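You operate a simulated robot arm through the tools that you are given. There is no shell and no other tool.

Carry out the task below with a simulated robot arm. There is one attempt and no reset: what you move stays moved.

TASK
Put things in order on the top of the care bench. At the end: the yellow pad stands on top of the teal roll; the black plug from the top of the care bench stands where the blue roller stood; the silver mould block from the top of the care bench stands where the yellow pad stood; the blue roller stands where the silver mould block stood; whatever was shut is shut again. Leave all else as you found it, and nothing knocked over.

It is judged by the outcome, as a careful person would: the job done as asked, and still so three seconds after it is handed in. It fails if anything else is knocked over, pushed out of place, dropped, spilled or broken.

THE ROBOT
A 6-joint arm with a two-finger parallel gripper, fixed in place. Base frame: the origin is at the foot of the arm, x ahead of it, y to its left, z up; the work surface is at about z = 0.88. Lengths are in m, angles in degrees, forces in N, time in s.
With the tool pointing down near the work surface it reaches from about 0.26 to 0.66 m from the base axis. Its first joint turns from -66.0 to 66.0 degrees. Payload 2.9 kg.
Tool frame: the origin (TCP) lies between the finger pads and is the grasp point; the fingertips stand 0.03 m ahead of it; z points along the fingers, y is the line along which they close. The gripper opens to 0.11 m. The fingers are 0.02 m wide and 0.01 m thick; the gripper's body (0.048 by 0.112 m) begins 0.055 m behind the TCP.
Orientation is that of the tool frame in the base frame, as a unit quaternion [x, y, z, w]. With the fingers straight down and closing along the base's y, the tool's x points along the base's -x, its y along +y and its z along -z.

THE INTERFACE
- The arm moves only by the tool move_arm. Its argument "series" is a list of rows, each a list of 7 numbers: the shift along the base's x, y, z in m, then the turn, a rotation vector about the base's x, y, z in degrees, then the gripper command, from -1 (fully open) to 1 (shut), values between in proportion. In form: [[tx, ty, tz, wx, wy, wz, claw], ...]. A call has 1 to 20 rows; each row is the pose to reach, as a shift and turn from the pose commanded when the call began. A row lasts 0.2 s, in which the tool goes at most 0.05 m and 8.6 degrees; a call with a longer step from one row to the next is refused whole, and so is a gripper value outside its range. A pose out of reach is approached as far as the arm can. The call stops where the force on the tool passes 40 N (or 10 N more than at its start, if that is more) or the arm is blocked; 0.2 s more then pass. Each finger travels about 0.108 m/s and halts on what it meets, pressing with about 23 N; the grip force reading is that of the motor and also rises with nothing between the fingers. The clock runs only during rows and for 0.2 s after the last one: add rows that repeat a pose to give the fingers time. It gives the time, the measured TCP pose, the force on the tool (base axes), the opening and the grip force at its end, in the units of the frame above (readings bear some noise), with the torque about the TCP (base axes, N m) and any sound that the robot's microphone picked up.
- Cameras (640 x 400 px; columns grow to the right, rows downward): "scene" is fixed at [0.0852, 0.4562, 1.3665]; the picture's right is [-0.56, -0.83, 0.00], its down [-0.61, 0.41, -0.68] and it looks along [0.56, -0.38, -0.73] (base axes); focal length 287 px, centre (320, 200). "wrist" rides on the gripper at [0.072, 0.017, -0.103] in the tool frame; the picture's right is [-0.23, 0.97, 0.00], its down [-0.76, -0.18, -0.62] and it looks along [-0.61, -0.14, 0.78] (tool axes); focal length 222 px, centre (320, 200). There is no depth. A picture from a camera that has moved, and an enlarged one, comes with that camera's place and axes in the base frame and with its lens.
- snapshot(camera): a new picture of that camera. It takes no simulated time.
- inspect(camera, box): a new picture of the part [left, top, right, bottom] of that camera's present view, enlarged. It takes no simulated time.
- job_done(): hands the job in; it is judged then, once.

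Nothing tells you positions but the pictures and the camera data. Unless the task says otherwise, let go and move clear before handing in.

The tools are called after "Call:" as name(argument=value, ...) on one line, values as JSON. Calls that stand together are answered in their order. move_arm: Moves the arm, as the interface text tells. Its arguments: {"type":"object","properties":{"series":{"type":"array"}},"required":["series"]} The other tools are called the same way: snapshot (camera) takes a picture; inspect (camera, box) takes an enlarged picture of a part of a camera's view; job_done () hands the job in.

At the start:

```text
t: 0.0
position: [0.3303, 0.2121, 1.1273]
orientation: [0.0, 1.0, -0.001, 0.0]
force: [-0.5, -0.6, 0.0]
ft_torque: [0.04, 0.01, 0.01]
finger_gap: 0.1097
grasp_force: 0.0
```

scene: 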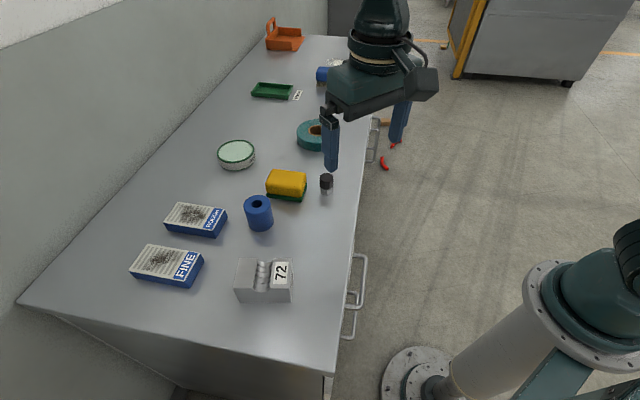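
wrist: 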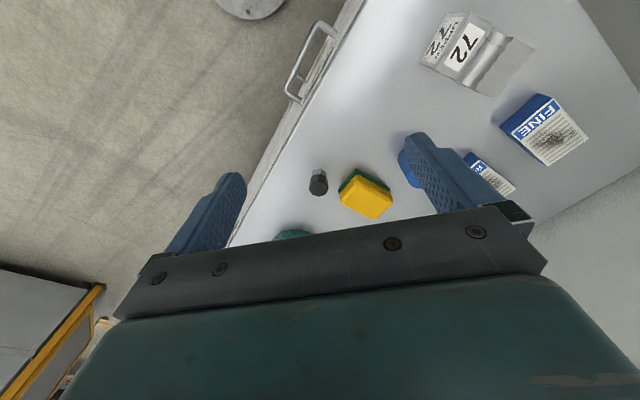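

I see a bench with a silver mould block, blue roller, yellow pad, black plug, teal roll and other items. I will take closer looks before planning.

Call:
inspect(camera="scene", box=[200, 150, 360, 250])

Call:
inspect(camera="scene", box=[220, 230, 380, 330])

Call:
inspect(camera="scene", box=[240, 10, 440, 135])

Call:
inspect(camera="wrist", box=[220, 0, 640, 262])

```text
4.00 times, centred on (280, 200) of scene
camera zoom: at [0.0852, 0.4562, 1.3665], right [-0.56, -0.83, 0.0], down [-0.61, 0.41, -0.68], along [0.56, -0.38, -0.73], focal length 1148 px, centre (480, 200)
```

zoom: 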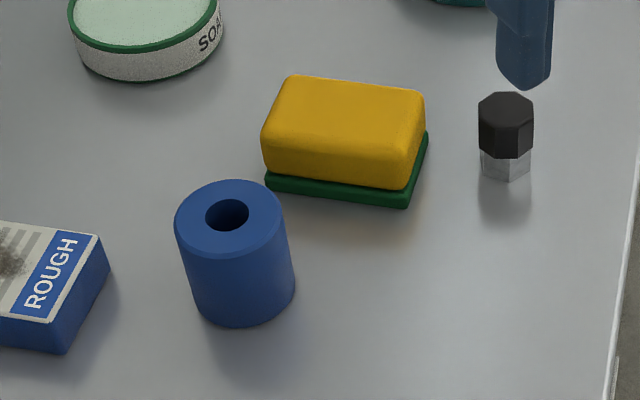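

```text
4.00 times, centred on (300, 280) of scene
camera zoom: at [0.0852, 0.4562, 1.3665], right [-0.56, -0.83, 0.0], down [-0.61, 0.41, -0.68], along [0.56, -0.38, -0.73], focal length 1148 px, centre (400, -120)
```

zoom: 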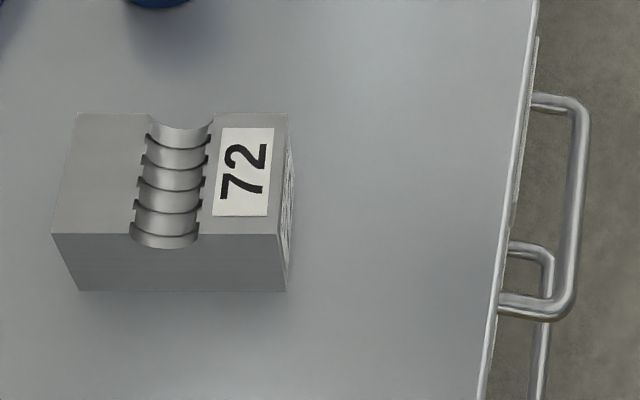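

```text
3.20 times, centred on (340, 72) of scene
camera zoom: at [0.0852, 0.4562, 1.3665], right [-0.56, -0.83, 0.0], down [-0.61, 0.41, -0.68], along [0.56, -0.38, -0.73], focal length 919 px, centre (256, 608)
```

zoom: 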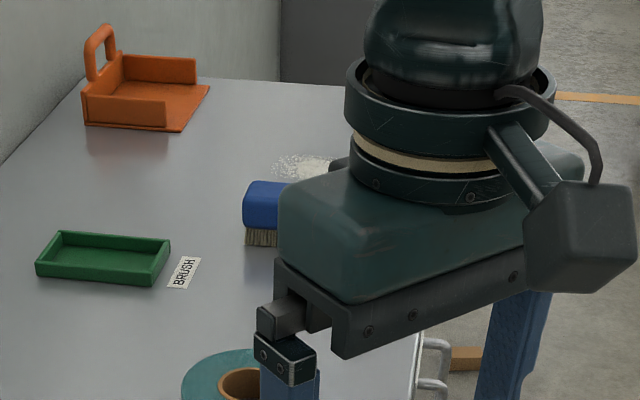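

```text
1.52 times, centred on (430, 131) of wrist
camera zoom: at [0.2571, 0.2286, 1.2309], right [0.23, 0.97, 0.0], down [0.76, -0.18, 0.62], along [0.61, -0.14, -0.78], focal length 338 px, centre (152, 305)
```

zoom: 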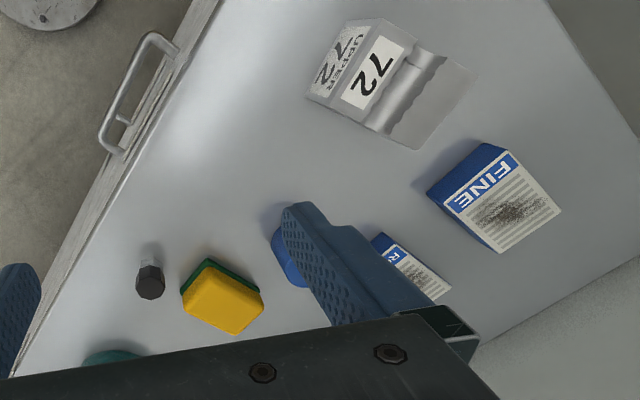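

The block stands near (0.335, 0.40), the roller near (0.474, 0.346), the pad near (0.527, 0.252) and the plug near (0.470, 0.178). The gripper hides the teal roll, so I'll swing the arm aside to get a clear view.

Call:
move_arm(series=[[0, -0.04, 0.0, 0, 0, 0, -1], [0, -0.08, 0.0, 0, 0, 0, -1], [0, -0.12, 0.0, 0, 0, 0, -1], [0, -0.16, 0.0, 0, 0, 0, -1], [0, -0.2, 0.0, 0, 0, 0, -1], [0, -0.24, 0.0, 0, 0, 0, -1], [0, -0.26, 0.0, 0, 0, 0, -1], [0, -0.26, 0.0, 0, 0, 0, -1]])

Call:
snapshot(camera="scene")

Call:
inspect(camera="scene", box=[250, 50, 410, 150])

Call:
snapshot(camera="wrist")

```text
t: 1.8
position: [0.3299, -0.0477, 1.1275]
orientation: [0.0, 1.0, 0.0, 0.0]
force: [-0.2, 0.4, 0.7]
ft_torque: [0.04, -0.02, 0.0]
finger_gap: 0.1101
grasp_force: 0.0
```

```text
taken
```

scene: 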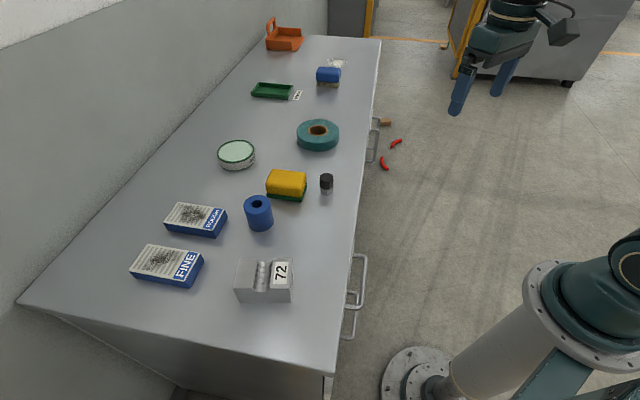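

```text
4.00 times, centred on (330, 100) of scene
camera zoom: at [0.0852, 0.4561, 1.3665], right [-0.56, -0.83, 0.0], down [-0.61, 0.41, -0.68], along [0.56, -0.38, -0.73], focal length 1148 px, centre (280, 600)
```

zoom: 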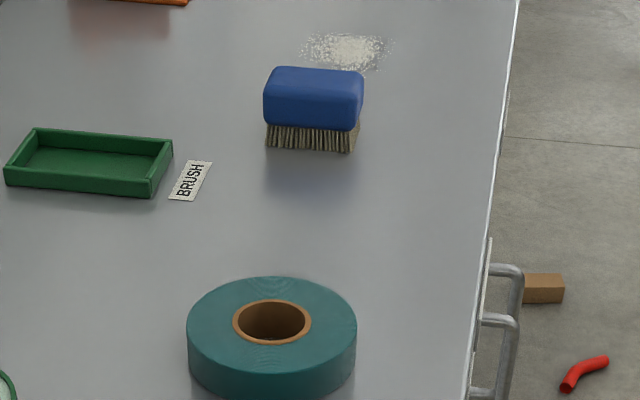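

```text
taken
camera wrist: at [0.2559, -0.0321, 1.2306], right [0.23, 0.97, 0.0], down [0.76, -0.18, 0.62], along [0.61, -0.14, -0.78], focal length 222 px, centre (320, 200)
```

wrist: 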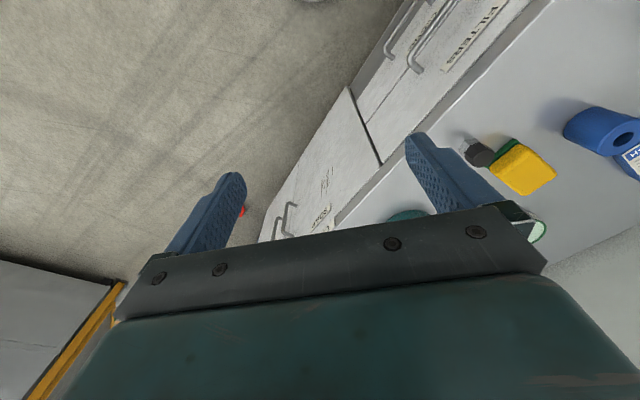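

The teal roll lies flat near (0.655, 0.08). I'll zoom in on it to get its height and diameter.

Call:
inspect(camera="scene", box=[270, 105, 366, 165])

Call:
inspect(camera="scene", box=[230, 160, 350, 235])

Call:
inspect(camera="scene", box=[220, 245, 316, 305])

Call:
inspect(camera="scene", box=[0, 140, 416, 400])

```text
6.67 times, centred on (318, 135) of scene
camera zoom: at [0.0852, 0.4561, 1.3665], right [-0.56, -0.83, 0.0], down [-0.61, 0.41, -0.68], along [0.56, -0.38, -0.73], focal length 1914 px, centre (333, 633)
```

zoom: 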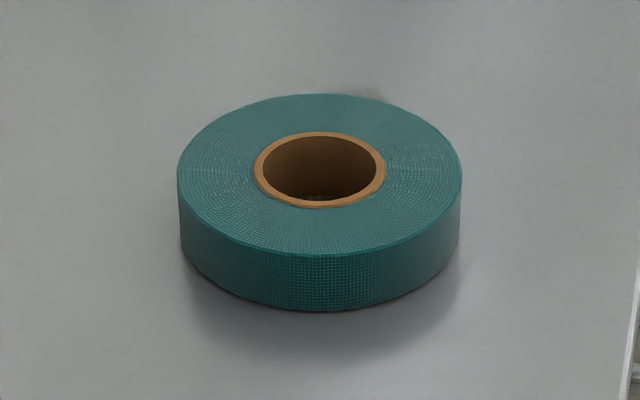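

```text
5.33 times, centred on (290, 198) of scene
camera zoom: at [0.0852, 0.4561, 1.3665], right [-0.56, -0.83, 0.0], down [-0.61, 0.41, -0.68], along [0.56, -0.38, -0.73], focal length 1531 px, centre (480, 213)
```

zoom: 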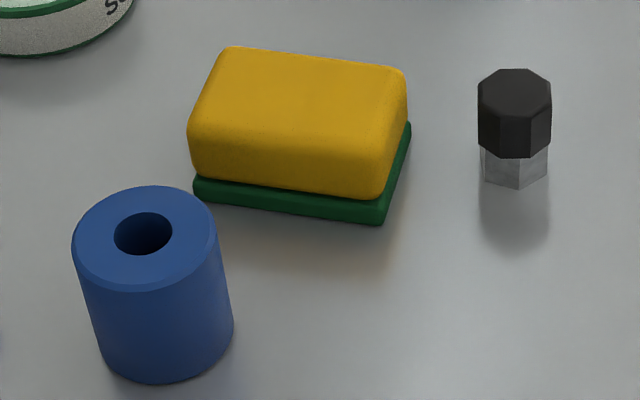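

```text
6.67 times, centred on (268, 275) of scene
camera zoom: at [0.0852, 0.4561, 1.3665], right [-0.56, -0.83, 0.0], down [-0.61, 0.41, -0.68], along [0.56, -0.38, -0.73], focal length 1914 px, centre (667, -300)
```

zoom: 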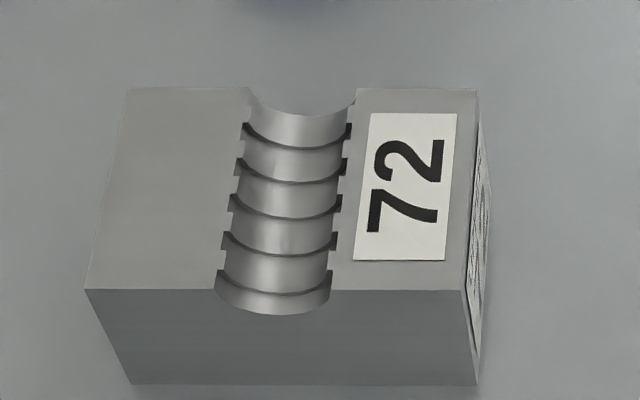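

```text
1.54 times, centred on (208, 270) of scene
camera zoom: at [0.0852, 0.4561, 1.3665], right [-0.56, -0.83, 0.0], down [-0.61, 0.41, -0.68], along [0.56, -0.38, -0.73], focal length 442 px, centre (492, 92)
```

zoom: 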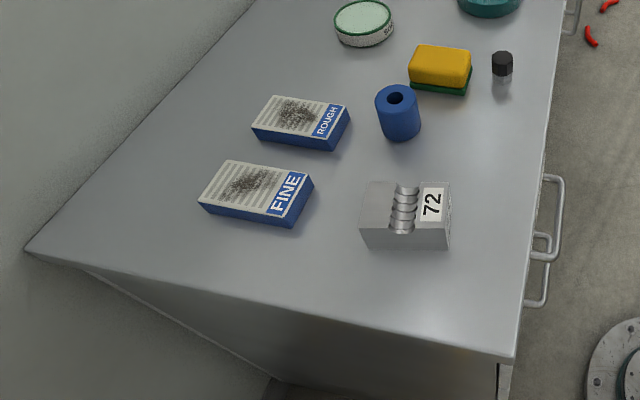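

Teal roll: centre near (0.661, 0.074), radius about 0.06, top near z 0.908. The pad is about 0.083 × 0.057 with its long axis at about 45° and a height of about 0.04. Next I'll hover over the pad with the gripper turned to close across its short side, and check the alignment.

Call:
move_arm(series=[[0.01962, 0.03, 0, 0, 0, 4.55, -1], [0.0392, 0.06, 0, 0, 0, 9.1, -1], [0.0589, 0.09, 0, 0, 0, 13.65, -1], [0.0785, 0.12, 0, 0, 0, 18.2, -1], [0.0981, 0.15, 0, 0, 0, 22.75, -1], [0.1177, 0.18, -0.02, 0, 0, 27.3, -1], [0.1373, 0.21, -0.04, 0, 0, 31.85, -1], [0.157, 0.24, -0.06, 0, 0, 36.4, -1], [0.1766, 0.27, -0.08, 0, 0, 40.95, -1], [0.1962, 0.3002, -0.0973, 0, 0, 45.5, -1], [0.1962, 0.3002, -0.0973, 0, 0, 45.5, -1]])

Call:
snapshot(camera="wrist")

Call:
snapshot(camera="scene")

```text
t: 4.2
position: [0.5271, 0.2536, 1.0325]
orientation: [-0.387, 0.922, 0.001, 0.0]
force: [0.5, -0.1, 0.4]
ft_torque: [0.02, -0.04, -0.02]
finger_gap: 0.1099
grasp_force: 0.0
```

```text
taken
camera wrist: at [0.4624, 0.2133, 1.135], right [-0.54, 0.84, 0.0], down [0.66, 0.42, 0.62], along [0.53, 0.33, -0.78], focal length 222 px, centre (320, 200)
```

wrist: 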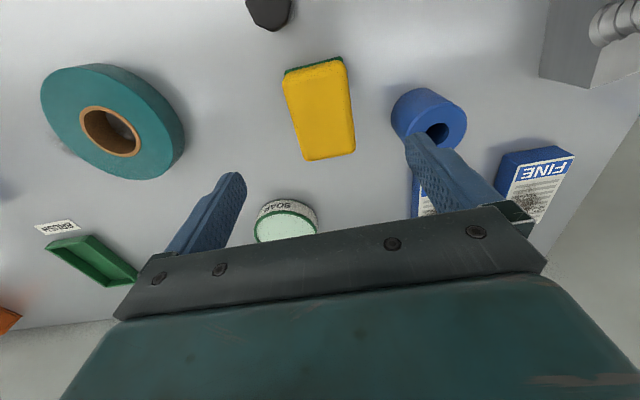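

```text
taken
```

scene: 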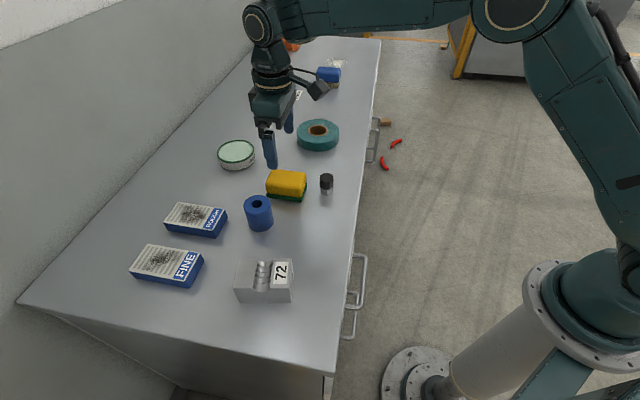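

The wrist view confirms that the gripper is centred on the pad to within about 2 mm, at (0.525, 0.254). I'll narrow the opening slightly and descend around the pad.

Call:
move_arm(series=[[-0.002, 0.0005, 0, 0, 0, 0, -0.55], [-0.002, 0.0005, 0, 0, 0, 0, -0.55], [-0.002, 0.0005, -0.03, 0, 0, 0, -0.55], [-0.002, 0.0005, -0.06, 0, 0, 0, -0.55], [-0.002, 0.0005, -0.08, 0, 0, 0, -0.55], [-0.002, 0.0005, -0.095, 0, 0, 0, -0.55], [-0.002, 0.0005, -0.105, 0, 0, 0, -0.55], [-0.002, 0.0005, -0.112, 0, 0, 0, -0.55], [-0.002, 0.0005, -0.112, 0, 0, 0, -0.55]])

Call:
snapshot(camera="wrist")

Call:
inspect(camera="scene", box=[220, 130, 380, 230])

```text
t: 6.2
position: [0.5254, 0.254, 0.917]
orientation: [-0.386, 0.923, 0.0, -0.001]
force: [0.2, 0.0, -0.3]
ft_torque: [0.0, -0.01, -0.01]
finger_gap: 0.0853
grasp_force: 0.1
```

```text
taken
camera wrist: at [0.4609, 0.2127, 1.0208], right [-0.54, 0.84, 0.0], down [0.66, 0.42, 0.62], along [0.53, 0.33, -0.78], focal length 222 px, centre (320, 200)
```

wrist: 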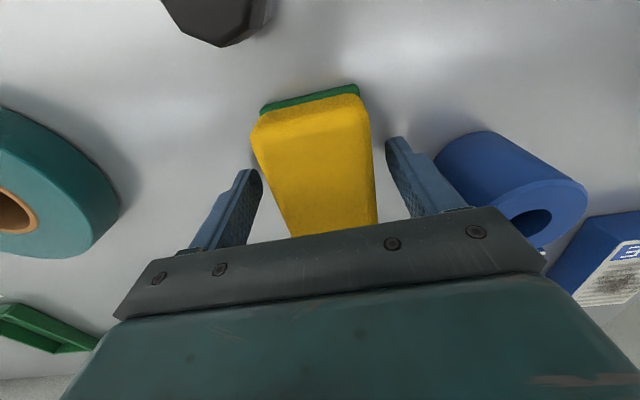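

```text
4.00 times, centred on (300, 180) of scene
camera zoom: at [0.0852, 0.4562, 1.3665], right [-0.56, -0.83, 0.0], down [-0.61, 0.41, -0.68], along [0.56, -0.38, -0.73], focal length 1148 px, centre (400, 280)
```

zoom: 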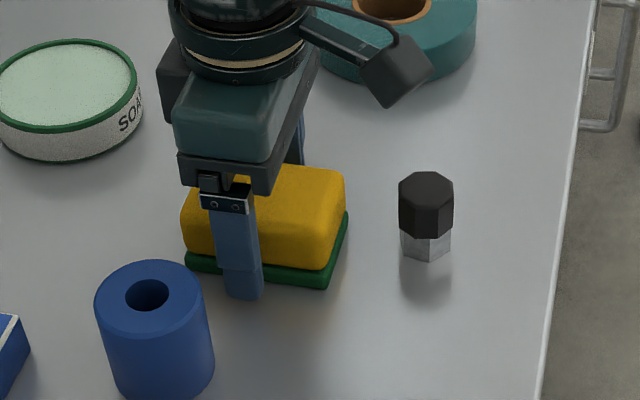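

The fingers straddle the pad with nothing else close, so I'll close on it and lift a little.

Call:
move_arm(series=[[0, 0, 0, 0, 0, 0, 0.0], [0, 0, 0, 0, 0, 0, 0.5], [0, 0, 0, 0, 0, 0, 1], [0, 0, 0, 0, 0, 0, 1], [0, 0, 0.01, 0, 0, 0, 1], [0, 0, 0.03, 0, 0, 0, 1], [0, 0, 0.06, 0, 0, 0, 1], [0, 0, 0.1, 0, 0, 0, 1], [0, 0, 0.1, 0, 0, 0, 1]])

Call:
snapshot(camera="wrist")

Call:
snapshot(camera="scene")

```text
t: 8.2
position: [0.5245, 0.2527, 1.0201]
orientation: [-0.387, 0.922, 0.0, 0.0]
force: [-0.2, -0.2, 0.0]
ft_torque: [0.04, 0.02, -0.01]
finger_gap: 0.0575
grasp_force: 23.3
```

```text
taken
camera wrist: at [0.4616, 0.2125, 1.1235], right [-0.54, 0.84, 0.0], down [0.66, 0.42, 0.62], along [0.53, 0.33, -0.78], focal length 222 px, centre (320, 200)
```

wrist: 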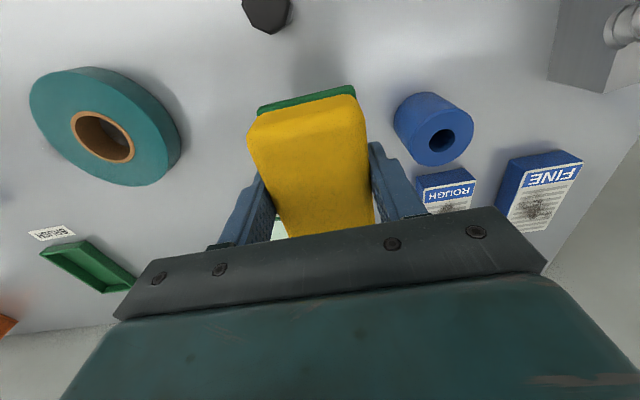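

```text
taken
```

scene: 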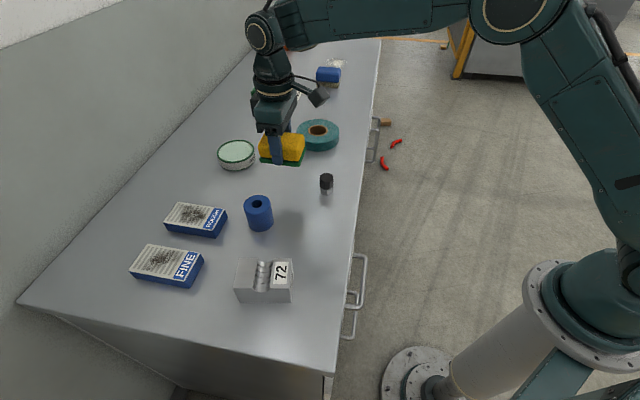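

The pad is held with a gap of 0.0575. The wrist view puts the teal roll near (0.657, 0.075), so I'll carry the pad over it at a safe height.

Call:
move_arm(series=[[0.015, -0.02, 0, 0, 0, 0, 1], [0.038, -0.05, 0, 0, 0, 0, 1], [0.061, -0.081, 0, 0, 0, 0, 1], [0.084, -0.112, 0, 0, 0, 0, 1], [0.107, -0.142, 0, 0, 0, 0, 1], [0.125, -0.166, 0, 0, 0, 0, 1], [0.1335, -0.178, 0, 0, 0, 0, 1], [0.1335, -0.178, 0, 0, 0, 0, 1], [0.1335, -0.178, 0, 0, 0, 0, 1]])

Call:
snapshot(camera="wrist")

Call:
inspect(camera="scene", box=[250, 80, 378, 160])

```text
t: 10.2
position: [0.659, 0.0755, 1.0187]
orientation: [-0.386, 0.922, 0.0, 0.0]
force: [0.5, 0.4, -0.1]
ft_torque: [-0.02, -0.01, -0.03]
finger_gap: 0.0574
grasp_force: 23.0
```

```text
taken
camera wrist: at [0.5949, 0.0349, 1.1216], right [-0.54, 0.84, 0.0], down [0.66, 0.42, 0.62], along [0.53, 0.33, -0.78], focal length 222 px, centre (320, 200)
```

wrist: 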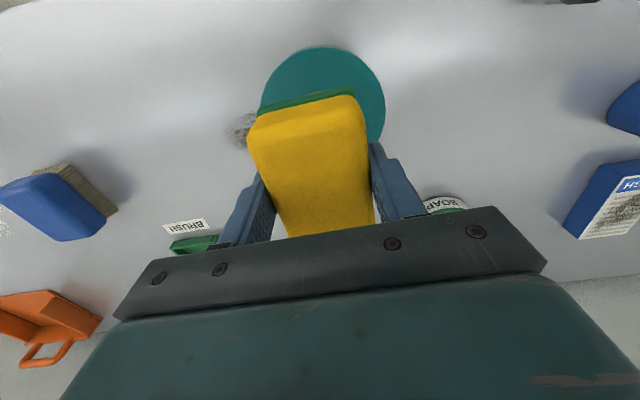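

```text
5.00 times, centred on (314, 120) of scene
camera zoom: at [0.0852, 0.4561, 1.3665], right [-0.56, -0.83, 0.0], down [-0.61, 0.41, -0.68], along [0.56, -0.38, -0.73], focal length 1436 px, centre (350, 600)
```

zoom: 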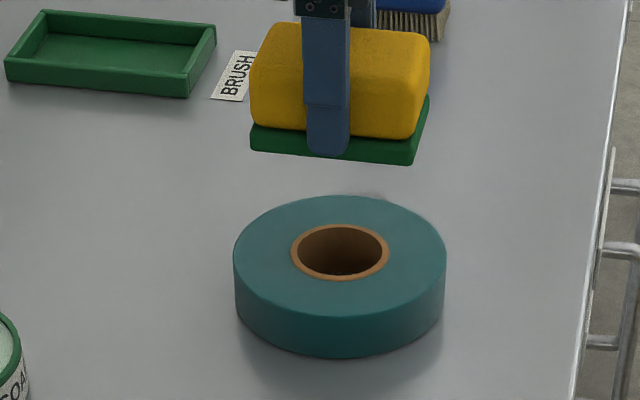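

The pad is centred above the roll to within about 2 mm. I'll lower it to just above the roll's top, then check.

Call:
move_arm(series=[[-0.001, 0.001, -0.02, 0, 0, 0, 1], [-0.001, 0.001, -0.04, 0, 0, 0, 1], [-0.001, 0.001, -0.055, 0, 0, 0, 1], [-0.001, 0.001, -0.062, 0, 0, 0, 1], [-0.001, 0.001, -0.066, 0, 0, 0, 1], [-0.001, 0.001, -0.066, 0, 0, 0, 1], [-0.001, 0.001, -0.066, 0, 0, 0, 1]])

Call:
inspect(camera="scene", box=[260, 85, 372, 155])

Call:
snapshot(camera="wrist")

```text
t: 11.8
position: [0.6571, 0.0766, 0.9525]
orientation: [-0.387, 0.922, 0.0, 0.0]
force: [0.3, 0.3, -0.2]
ft_torque: [-0.03, 0.01, 0.0]
finger_gap: 0.0575
grasp_force: 23.0
```

```text
5.71 times, centred on (316, 120) of scene
camera zoom: at [0.0852, 0.4562, 1.3665], right [-0.56, -0.83, 0.0], down [-0.61, 0.41, -0.68], along [0.56, -0.38, -0.73], focal length 1641 px, centre (343, 657)
```

zoom: 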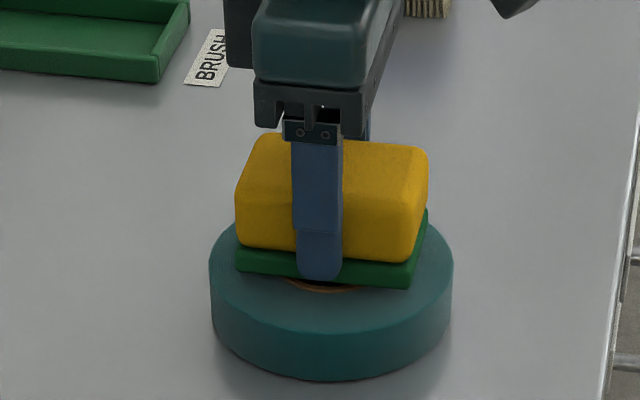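

```text
taken
camera wrist: at [0.5934, 0.0359, 1.0554], right [-0.54, 0.84, 0.0], down [0.66, 0.42, 0.62], along [0.53, 0.33, -0.78], focal length 222 px, centre (320, 200)
```

wrist: 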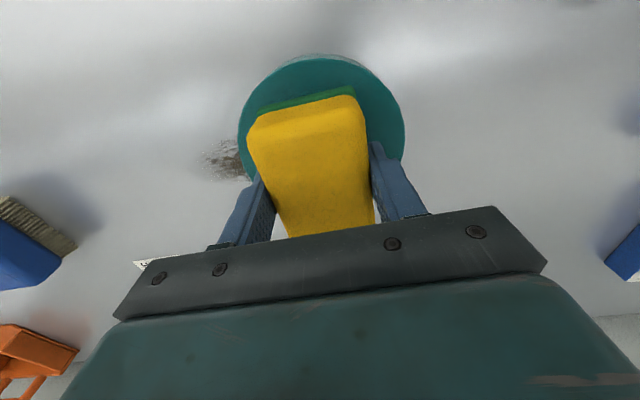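

The pad hovers just above the roll. I'll lower it in small steps while watching the force.

Call:
move_arm(series=[[0, 0, -0.002, 0, 0, 0, 1], [0, 0, -0.004, 0, 0, 0, 1], [0, 0, -0.004, 0, 0, 0, 1]])

```text
t: 12.6
position: [0.6581, 0.0767, 0.9487]
orientation: [-0.386, 0.922, 0.0, 0.0]
force: [-0.4, 0.8, 0.4]
ft_torque: [0.01, -0.02, -0.05]
finger_gap: 0.0575
grasp_force: 22.7
```

Call:
move_arm(series=[[0, 0, -0.001, 0, 0, 0, 1], [0, 0, -0.002, 0, 0, 0, 1], [0, 0, -0.002, 0, 0, 0, 1]])

Call:
inspect(camera="scene", box=[276, 105, 356, 155])

```text
t: 13.4
position: [0.6573, 0.0765, 0.9478]
orientation: [-0.387, 0.922, 0.001, 0.001]
force: [-1.4, -0.1, 5.0]
ft_torque: [-0.05, 0.19, -0.03]
finger_gap: 0.0572
grasp_force: 22.9
```

```text
8.00 times, centred on (316, 130) of scene
camera zoom: at [0.085, 0.4561, 1.3665], right [-0.56, -0.83, 0.0], down [-0.61, 0.41, -0.68], along [0.56, -0.38, -0.73], focal length 2297 px, centre (352, 760)
```

zoom: 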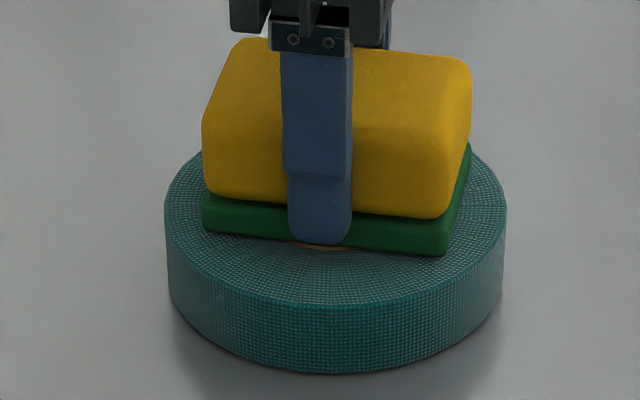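

The pad has made contact (about 5 N). I'll release it gently and go straight up.

Call:
move_arm(series=[[0, 0, 0, 0, 0, 0, 0.0], [0, 0, 0, 0, 0, 0, -0.2], [0, 0, 0, 0, 0, 0, -0.4], [0, 0, 0, 0, 0, 0, -0.4], [0, 0, 0.02, 0, 0, 0, -0.4], [0, 0, 0.05, 0, 0, 0, -0.4], [0, 0, 0.09, 0, 0, 0, -0.4], [0, 0, 0.12, 0, 0, 0, -0.4], [0, 0, 0.12, 0, 0, 0, -0.4]])

Call:
inspect(camera="scene", box=[276, 105, 356, 155])

Call:
snapshot(camera="wrist")

```text
t: 15.4
position: [0.6441, 0.0789, 1.0638]
orientation: [-0.387, 0.922, 0.0, 0.0]
force: [-0.8, 0.1, 0.1]
ft_torque: [0.02, 0.03, -0.01]
finger_gap: 0.0769
grasp_force: 0.0
out of reach, approached as far as the arm can: row 7, 8, 9
```

```text
8.00 times, centred on (316, 130) of scene
camera zoom: at [0.0852, 0.4562, 1.3665], right [-0.56, -0.83, 0.0], down [-0.61, 0.41, -0.68], along [0.56, -0.38, -0.73], focal length 2297 px, centre (352, 760)
```

zoom: 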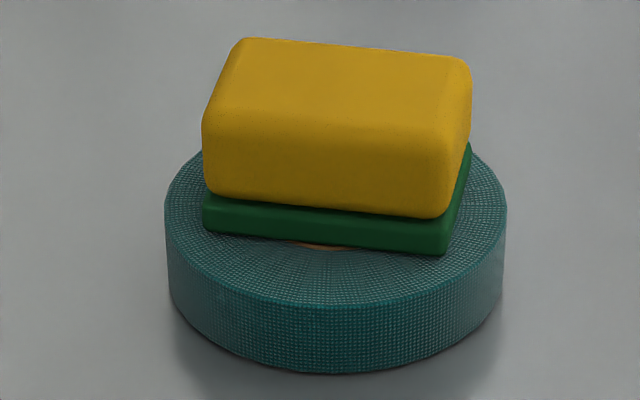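

```text
taken
camera wrist: at [0.5812, 0.0376, 1.1675], right [-0.54, 0.84, 0.0], down [0.66, 0.42, 0.62], along [0.53, 0.33, -0.78], focal length 222 px, centre (320, 200)
```

wrist: 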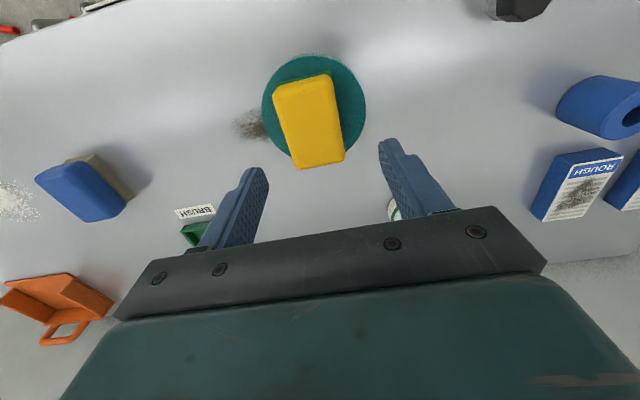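

The pad stands on the roll. Now I'll go to hover over the silver block near (0.335, 0.40), turning 10° more to line up with it.

Call:
move_arm(series=[[-0.028, 0.029, 0, 0, 0, 0.95, -0.4], [-0.056, 0.058, 0, 0, 0, 1.9, -0.4], [-0.084, 0.088, 0, 0, 0, 2.9, -0.4], [-0.112, 0.117, 0, 0, 0, 3.8, -0.4], [-0.14, 0.146, 0, 0, 0, 4.8, -0.4], [-0.169, 0.176, 0, 0, 0, 5.7, -0.5], [-0.197, 0.205, 0, 0, 0, 6.7, -0.6], [-0.225, 0.234, 0, 0, 0, 7.6, -0.6], [-0.253, 0.263, 0, 0, 0, 8.6, -0.6], [-0.281, 0.293, 0, 0, 0, 9.5, -0.6], [-0.309, 0.322, -0.01, 0, 0, 10.5, -0.6], [-0.309, 0.322, -0.01, 0, 0, 10.5, -0.6]])

Call:
snapshot(camera="wrist")

Call:
snapshot(camera="scene")

```text
t: 18.0
position: [0.3363, 0.4008, 1.0571]
orientation: [-0.47, 0.883, 0.0, 0.0]
force: [0.5, 0.4, -0.3]
ft_torque: [-0.01, 0.02, 0.01]
finger_gap: 0.0879
grasp_force: 0.1
```

```text
taken
camera wrist: at [0.2809, 0.3498, 1.1595], right [-0.68, 0.73, 0.0], down [0.57, 0.53, 0.62], along [0.46, 0.42, -0.78], focal length 222 px, centre (320, 200)
```

wrist: 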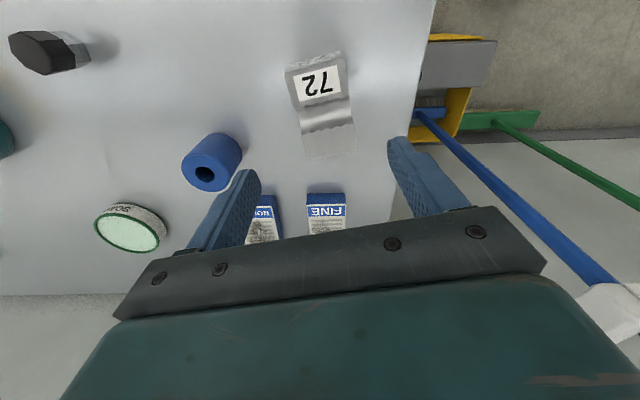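

```text
taken
```

scene: 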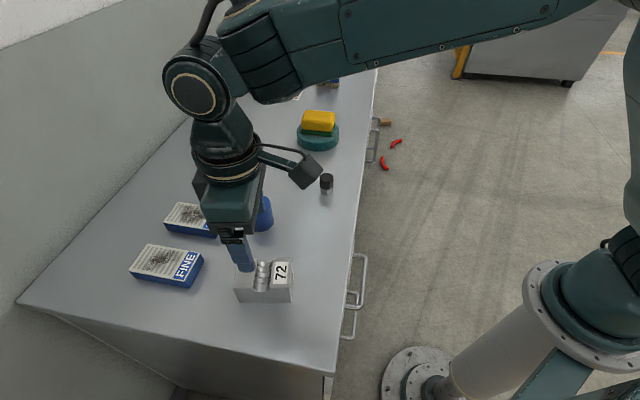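

The block lies below the gripper. I'll zoom in on the wrist view to check centring and angle.

Call:
inspect(camera="wrist", box=[240, 30, 400, 130])

Call:
inspect(camera="wrist", box=[160, 30, 480, 230])

```text
4.00 times, centred on (320, 80) of wrist
camera zoom: at [0.2809, 0.3498, 1.1595], right [-0.68, 0.73, 0.0], down [0.57, 0.53, 0.62], along [0.46, 0.42, -0.78], focal length 888 px, centre (320, 680)
```

zoom: 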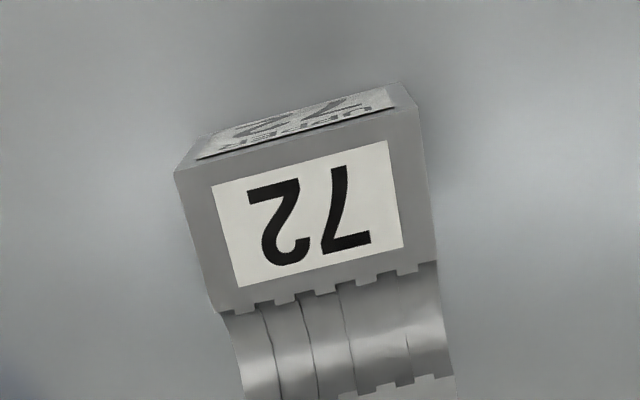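

```text
2.00 times, centred on (320, 130) of wrist
camera zoom: at [0.2809, 0.3498, 1.1595], right [-0.68, 0.73, 0.0], down [0.57, 0.53, 0.62], along [0.46, 0.42, -0.78], focal length 444 px, centre (320, 340)
```

zoom: 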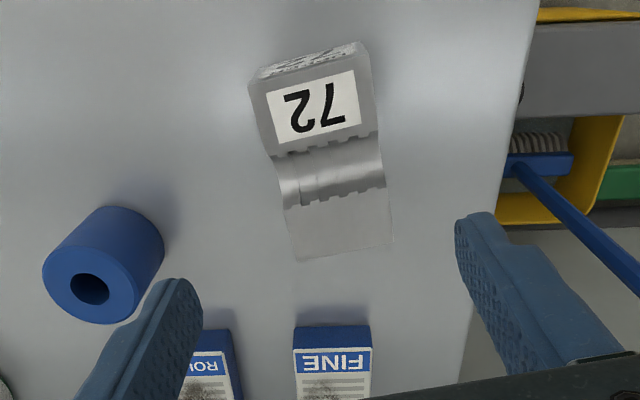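

The block's centre is near (0.3335, 0.402), so I'm within 3 mm of it and aligned. I'll correct that and descend around the block.

Call:
move_arm(series=[[-0.0028, 0.0012, -0.02, 0, 0, 0, -0.55], [-0.0028, 0.0012, -0.06, 0, 0, 0, -0.55], [-0.0028, 0.0012, -0.09, 0, 0, 0, -0.55], [-0.0028, 0.0012, -0.115, 0, 0, 0, -0.55], [-0.0028, 0.0012, -0.13, 0, 0, 0, -0.55], [-0.0028, 0.0012, -0.137, 0, 0, 0, -0.55], [-0.0028, 0.0012, -0.141, 0, 0, 0, -0.55], [-0.0028, 0.0012, -0.141, 0, 0, 0, -0.55]])

Call:
snapshot(camera="wrist")

Call:
inspect(camera="scene", box=[180, 220, 340, 320])

```text
t: 19.8
position: [0.3325, 0.4016, 0.9129]
orientation: [-0.47, 0.883, 0.0, 0.001]
force: [-0.6, -1.1, -0.4]
ft_torque: [0.03, 0.02, -0.02]
finger_gap: 0.0854
grasp_force: 0.1
```

```text
taken
camera wrist: at [0.2772, 0.3505, 1.0158], right [-0.68, 0.73, 0.0], down [0.57, 0.53, 0.62], along [0.46, 0.42, -0.78], focal length 222 px, centre (320, 200)
```

wrist: 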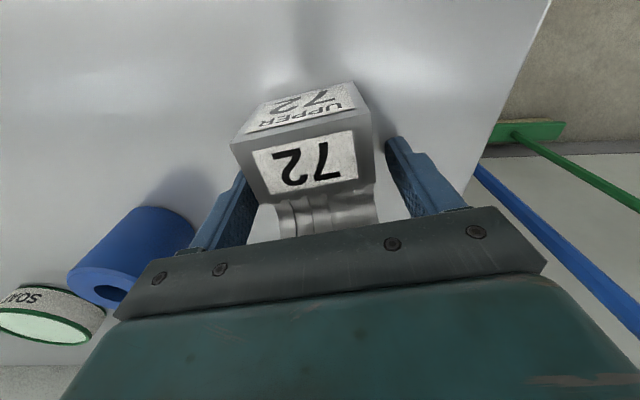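

```text
4.00 times, centred on (260, 270) of scene
camera zoom: at [0.0852, 0.4562, 1.3665], right [-0.56, -0.83, 0.0], down [-0.61, 0.41, -0.68], along [0.56, -0.38, -0.73], focal length 1148 px, centre (560, -80)
```

zoom: 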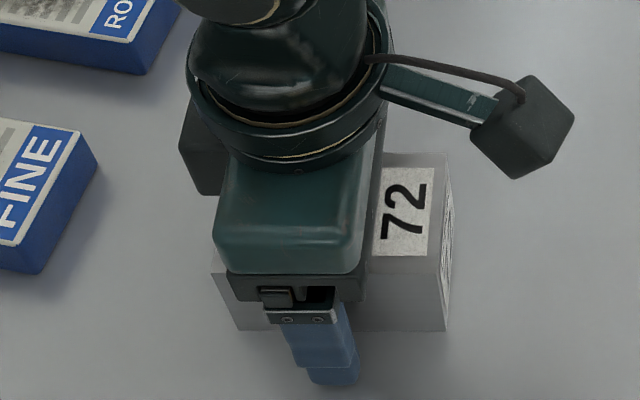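

The fingers straddle the block across its short side. I'll close and lift.

Call:
move_arm(series=[[0, 0, 0, 0, 0, 0, 0.0], [0, 0, 0, 0, 0, 0, 0.5], [0, 0, 0, 0, 0, 0, 1], [0, 0, 0, 0, 0, 0, 1], [0, 0, 0.002, 0, 0, 0, 1], [0, 0, 0.01, 0, 0, 0, 1], [0, 0, 0.01, 0, 0, 0, 1]])

Call:
inspect(camera="scene", box=[180, 220, 340, 320])

Call:
snapshot(camera="wrist")

```text
t: 21.4
position: [0.3335, 0.4027, 0.9232]
orientation: [-0.47, 0.883, 0.0, 0.0]
force: [-0.4, -0.1, -6.4]
ft_torque: [0.02, -0.01, -0.02]
finger_gap: 0.055
grasp_force: 23.1
```

```text
4.00 times, centred on (260, 270) of scene
camera zoom: at [0.0853, 0.4562, 1.3665], right [-0.56, -0.83, 0.0], down [-0.61, 0.41, -0.68], along [0.56, -0.38, -0.73], focal length 1148 px, centre (560, -80)
```

zoom: 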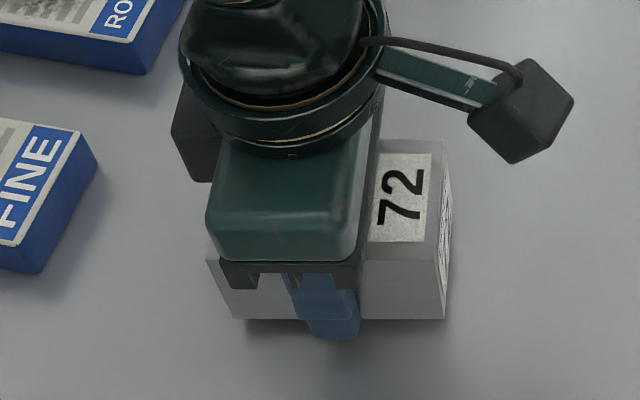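

```text
taken
camera wrist: at [0.2775, 0.3507, 1.0255], right [-0.68, 0.73, 0.0], down [0.57, 0.53, 0.62], along [0.46, 0.42, -0.78], focal length 222 px, centre (320, 200)
```

wrist: 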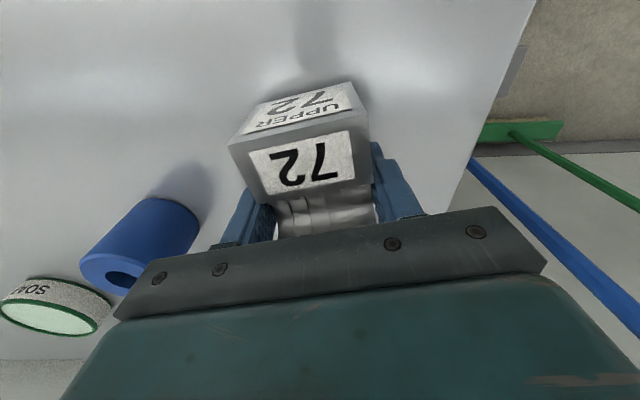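

The block is held securely (about 6.4 N, no torque). I'll lift it well clear and carry it over the pad's old spot at (0.525, 0.2535).

Call:
move_arm(series=[[0, 0, 0.02, 0, 0, 0, 1], [0, 0, 0.05, 0, 0, 0, 1], [0, 0, 0.08, 0, 0, 0, 1], [0.01, -0.008, 0.09, 0, 0, 0, 1], [0.035, -0.027, 0.09, 0, 0, -2, 1], [0.065, -0.0505, 0.09, 0, 0, -4, 1], [0.095, -0.074, 0.09, 0, 0, -6, 1], [0.125, -0.0975, 0.09, 0, 0, -8, 1], [0.155, -0.121, 0.09, 0, 0, -9.5, 1], [0.18, -0.14, 0.09, 0, 0, -10.5, 1], [0.1915, -0.1492, 0.09, 0, 0, -10.5, 1], [0.1915, -0.1492, 0.09, 0, 0, -10.5, 1], [0.1915, -0.1492, 0.09, 0, 0, -10.5, 1]])

Call:
snapshot(camera="wrist")

Call:
snapshot(camera="scene")

```text
t: 24.2
position: [0.5222, 0.2526, 1.0121]
orientation: [-0.387, 0.922, 0.0, 0.0]
force: [0.6, 0.2, -7.0]
ft_torque: [0.0, 0.02, -0.01]
finger_gap: 0.055
grasp_force: 23.3
```

```text
taken
camera wrist: at [0.4578, 0.2117, 1.1155], right [-0.54, 0.84, 0.0], down [0.66, 0.42, 0.62], along [0.53, 0.33, -0.78], focal length 222 px, centre (320, 200)
```

wrist: 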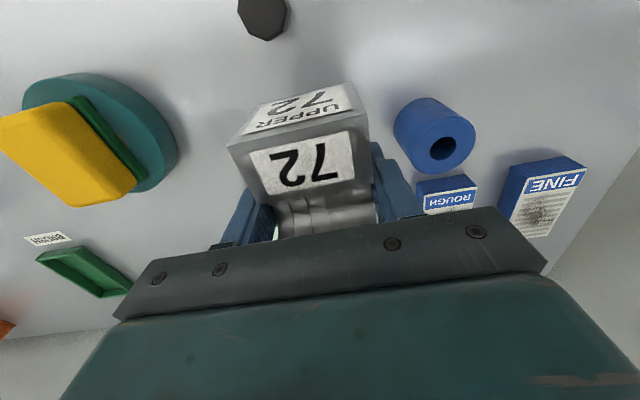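

```text
taken
```

scene: 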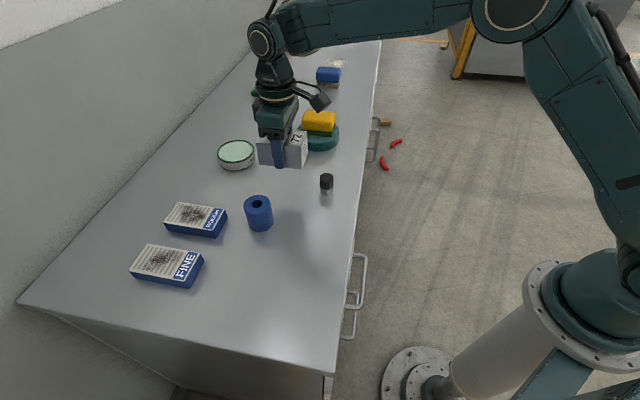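

I'm over the pad's old spot with a residual of about 2 mm. I'll correct it and lower to just above the surface.

Call:
move_arm(series=[[0.002, 0.0008, -0.02, 0, 0, 0, 1], [0.002, 0.0008, -0.05, 0, 0, 0, 1], [0.002, 0.0008, -0.075, 0, 0, 0, 1], [0.002, 0.0008, -0.088, 0, 0, 0, 1], [0.002, 0.0008, -0.094, 0, 0, 0, 1], [0.002, 0.0008, -0.094, 0, 0, 0, 1], [0.002, 0.0008, -0.094, 0, 0, 0, 1]])

Call:
inspect(camera="scene", box=[220, 140, 348, 220])

```text
t: 25.8
position: [0.5255, 0.2522, 0.9179]
orientation: [-0.387, 0.922, 0.0, 0.0]
force: [0.6, -0.7, -7.0]
ft_torque: [0.01, 0.0, 0.02]
finger_gap: 0.0552
grasp_force: 22.6
```

```text
5.00 times, centred on (284, 180) of scene
camera zoom: at [0.0853, 0.4562, 1.3665], right [-0.56, -0.83, 0.0], down [-0.61, 0.41, -0.68], along [0.56, -0.38, -0.73], focal length 1436 px, centre (500, 300)
```

zoom: 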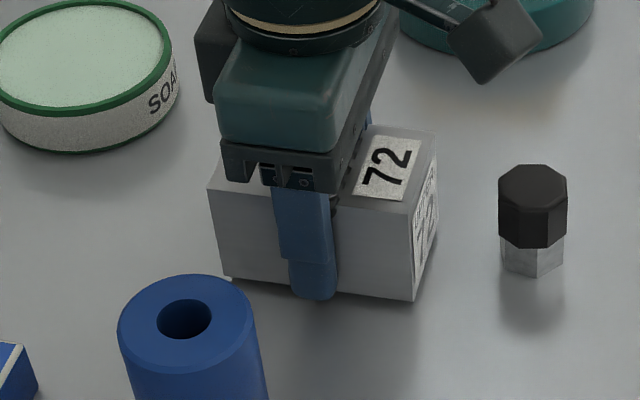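

It's about 3–4 mm above the surface, so I'll lower in small steps.

Call:
move_arm(series=[[0, 0, -0.001, 0, 0, 0, 1], [0, 0, -0.002, 0, 0, 0, 1], [0, 0, -0.003, 0, 0, 0, 1], [0, 0, -0.003, 0, 0, 0, 1]])

```text
t: 26.8
position: [0.5265, 0.2535, 0.9153]
orientation: [-0.387, 0.922, 0.0, 0.0]
force: [-0.8, -0.2, -7.1]
ft_torque: [0.01, 0.03, 0.02]
finger_gap: 0.055
grasp_force: 23.3
```

Call:
move_arm(series=[[0, 0, -0.001, 0, 0, 0, 1], [0, 0, -0.002, 0, 0, 0, 1], [0, 0, -0.002, 0, 0, 0, 1]])

```text
t: 27.6
position: [0.5274, 0.2531, 0.9141]
orientation: [-0.386, 0.922, 0.0, 0.0]
force: [-0.3, 0.7, -6.6]
ft_torque: [-0.01, -0.03, -0.03]
finger_gap: 0.0553
grasp_force: 23.1
```

Call:
move_arm(series=[[0, 0, -0.001, 0, 0, 0, 1], [0, 0, -0.0015, 0, 0, 0, 1], [0, 0, -0.0015, 0, 0, 0, 1]])

```text
t: 28.4
position: [0.5266, 0.2537, 0.9125]
orientation: [-0.387, 0.922, 0.0, 0.0]
force: [-0.7, -0.9, 0.4]
ft_torque: [-0.06, 0.33, -0.02]
finger_gap: 0.0549
grasp_force: 22.5
```

The surface now carries the block's weight. I'll release it and rise straight up.

Call:
move_arm(series=[[0, 0, -0.0005, 0, 0, 0, 1], [0, 0, -0.0005, 0, 0, 0, 0.0], [0, 0, -0.0005, 0, 0, 0, -0.2], [0, 0, -0.0005, 0, 0, 0, -0.45], [0, 0, -0.0005, 0, 0, 0, -0.45], [0, 0, 0.02, 0, 0, 0, -0.45], [0, 0, 0.05, 0, 0, 0, -0.45], [0, 0, 0.09, 0, 0, 0, -0.45], [0, 0, 0.13, 0, 0, 0, -0.45], [0, 0, 0.13, 0, 0, 0, -0.45]])

Call:
inspect(camera="scene", box=[220, 140, 348, 220])

Call:
snapshot(camera="wrist")

```text
t: 30.6
position: [0.5291, 0.2531, 1.0442]
orientation: [-0.387, 0.922, 0.0, 0.0]
force: [-0.1, 0.3, 0.1]
ft_torque: [0.02, -0.01, -0.02]
finger_gap: 0.0797
grasp_force: 0.0
```

```text
5.00 times, centred on (284, 180) of scene
camera zoom: at [0.0852, 0.4562, 1.3665], right [-0.56, -0.83, 0.0], down [-0.61, 0.41, -0.68], along [0.56, -0.38, -0.73], focal length 1436 px, centre (500, 300)
```

zoom: 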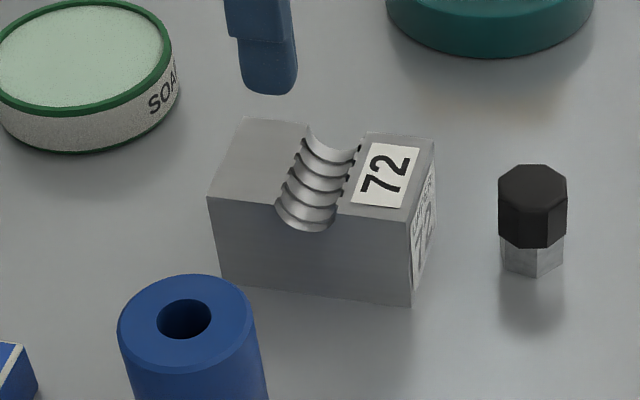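

```text
taken
camera wrist: at [0.4648, 0.2128, 1.1471], right [-0.54, 0.84, 0.0], down [0.66, 0.42, 0.62], along [0.53, 0.33, -0.78], focal length 222 px, centre (320, 200)
```

wrist: 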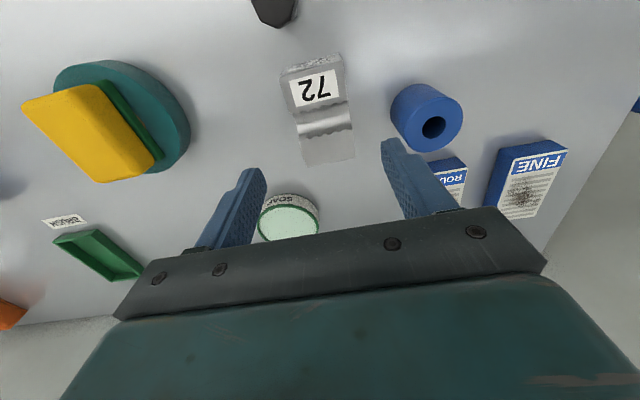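

The block stands at the pad's old spot, within about 2 mm. Next is the roller near (0.4725, 0.347); I'll hover over it.

Call:
move_arm(series=[[-0.015, 0.025, 0, 0, 0, 0, -0.45], [-0.036, 0.06, 0, 0, 0, 0, -0.45], [-0.0566, 0.0939, 0, 0, 0, 0, -0.45], [-0.0566, 0.0939, 0, 0, 0, 0, -0.45], [-0.0566, 0.0939, 0, 0, 0, 0, -0.45]])

Call:
inspect(camera="wrist", box=[160, 30, 480, 230])

Call:
snapshot(camera="scene")

```text
t: 31.8
position: [0.4706, 0.3471, 1.0434]
orientation: [-0.387, 0.922, -0.001, 0.0]
force: [-0.3, 0.0, 0.0]
ft_torque: [0.03, 0.02, 0.01]
finger_gap: 0.0795
grasp_force: 0.1
```

```text
2.00 times, centred on (320, 130) of wrist
camera zoom: at [0.4068, 0.3065, 1.1456], right [-0.54, 0.84, 0.0], down [0.66, 0.42, 0.62], along [0.53, 0.33, -0.78], focal length 444 px, centre (320, 340)
```

zoom: 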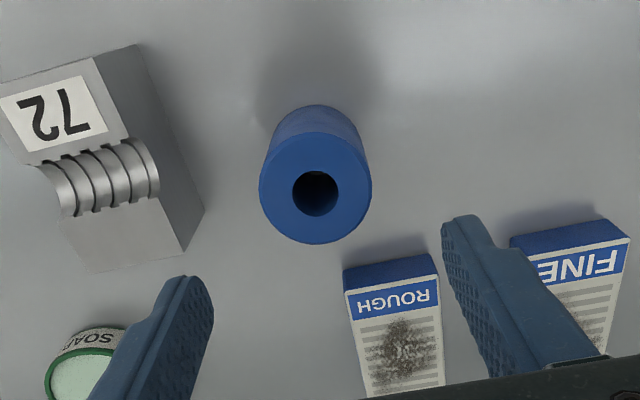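

```text
taken
```

scene: 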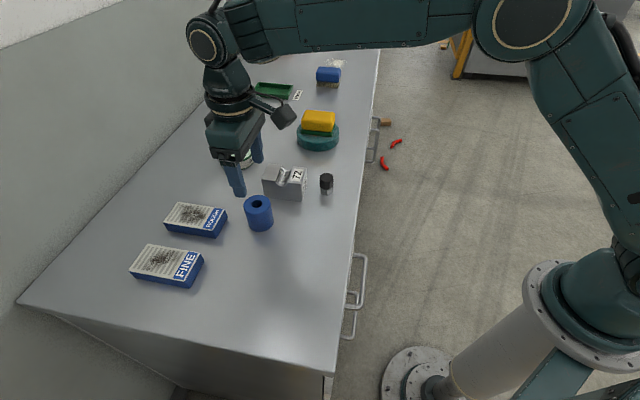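

The roller is centred under the gripper. I'll descend around it.

Call:
move_arm(series=[[0.001, -0.001, -0.02, 0, 0, 0, -0.45], [0.001, -0.001, -0.055, 0, 0, 0, -0.45], [0.001, -0.001, -0.085, 0, 0, 0, -0.45], [0.001, -0.001, -0.105, 0, 0, 0, -0.45], [0.001, -0.001, -0.118, 0, 0, 0, -0.45], [0.001, -0.001, -0.126, 0, 0, 0, -0.45], [0.001, -0.001, -0.126, 0, 0, 0, -0.45]])

Call:
snapshot(camera="wrist")

Call:
inspect(camera="scene", box=[180, 150, 340, 250])

```text
t: 33.4
position: [0.4703, 0.3461, 0.9158]
orientation: [-0.386, 0.923, -0.001, -0.001]
force: [-0.2, -0.2, -0.3]
ft_torque: [0.02, 0.04, -0.03]
finger_gap: 0.0799
grasp_force: 0.1
```

```text
taken
camera wrist: at [0.4064, 0.3052, 1.0194], right [-0.54, 0.84, 0.0], down [0.66, 0.42, 0.62], along [0.53, 0.33, -0.78], focal length 222 px, centre (320, 200)
```

wrist: 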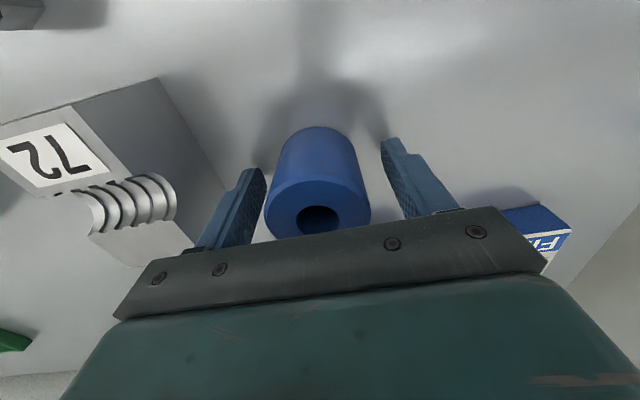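

```text
4.00 times, centred on (260, 200) of scene
camera zoom: at [0.0852, 0.4562, 1.3665], right [-0.56, -0.83, 0.0], down [-0.61, 0.41, -0.68], along [0.56, -0.38, -0.73], focal length 1148 px, centre (560, 200)
```

zoom: 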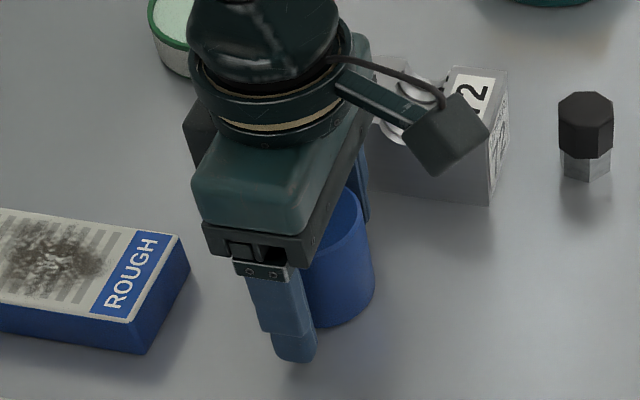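

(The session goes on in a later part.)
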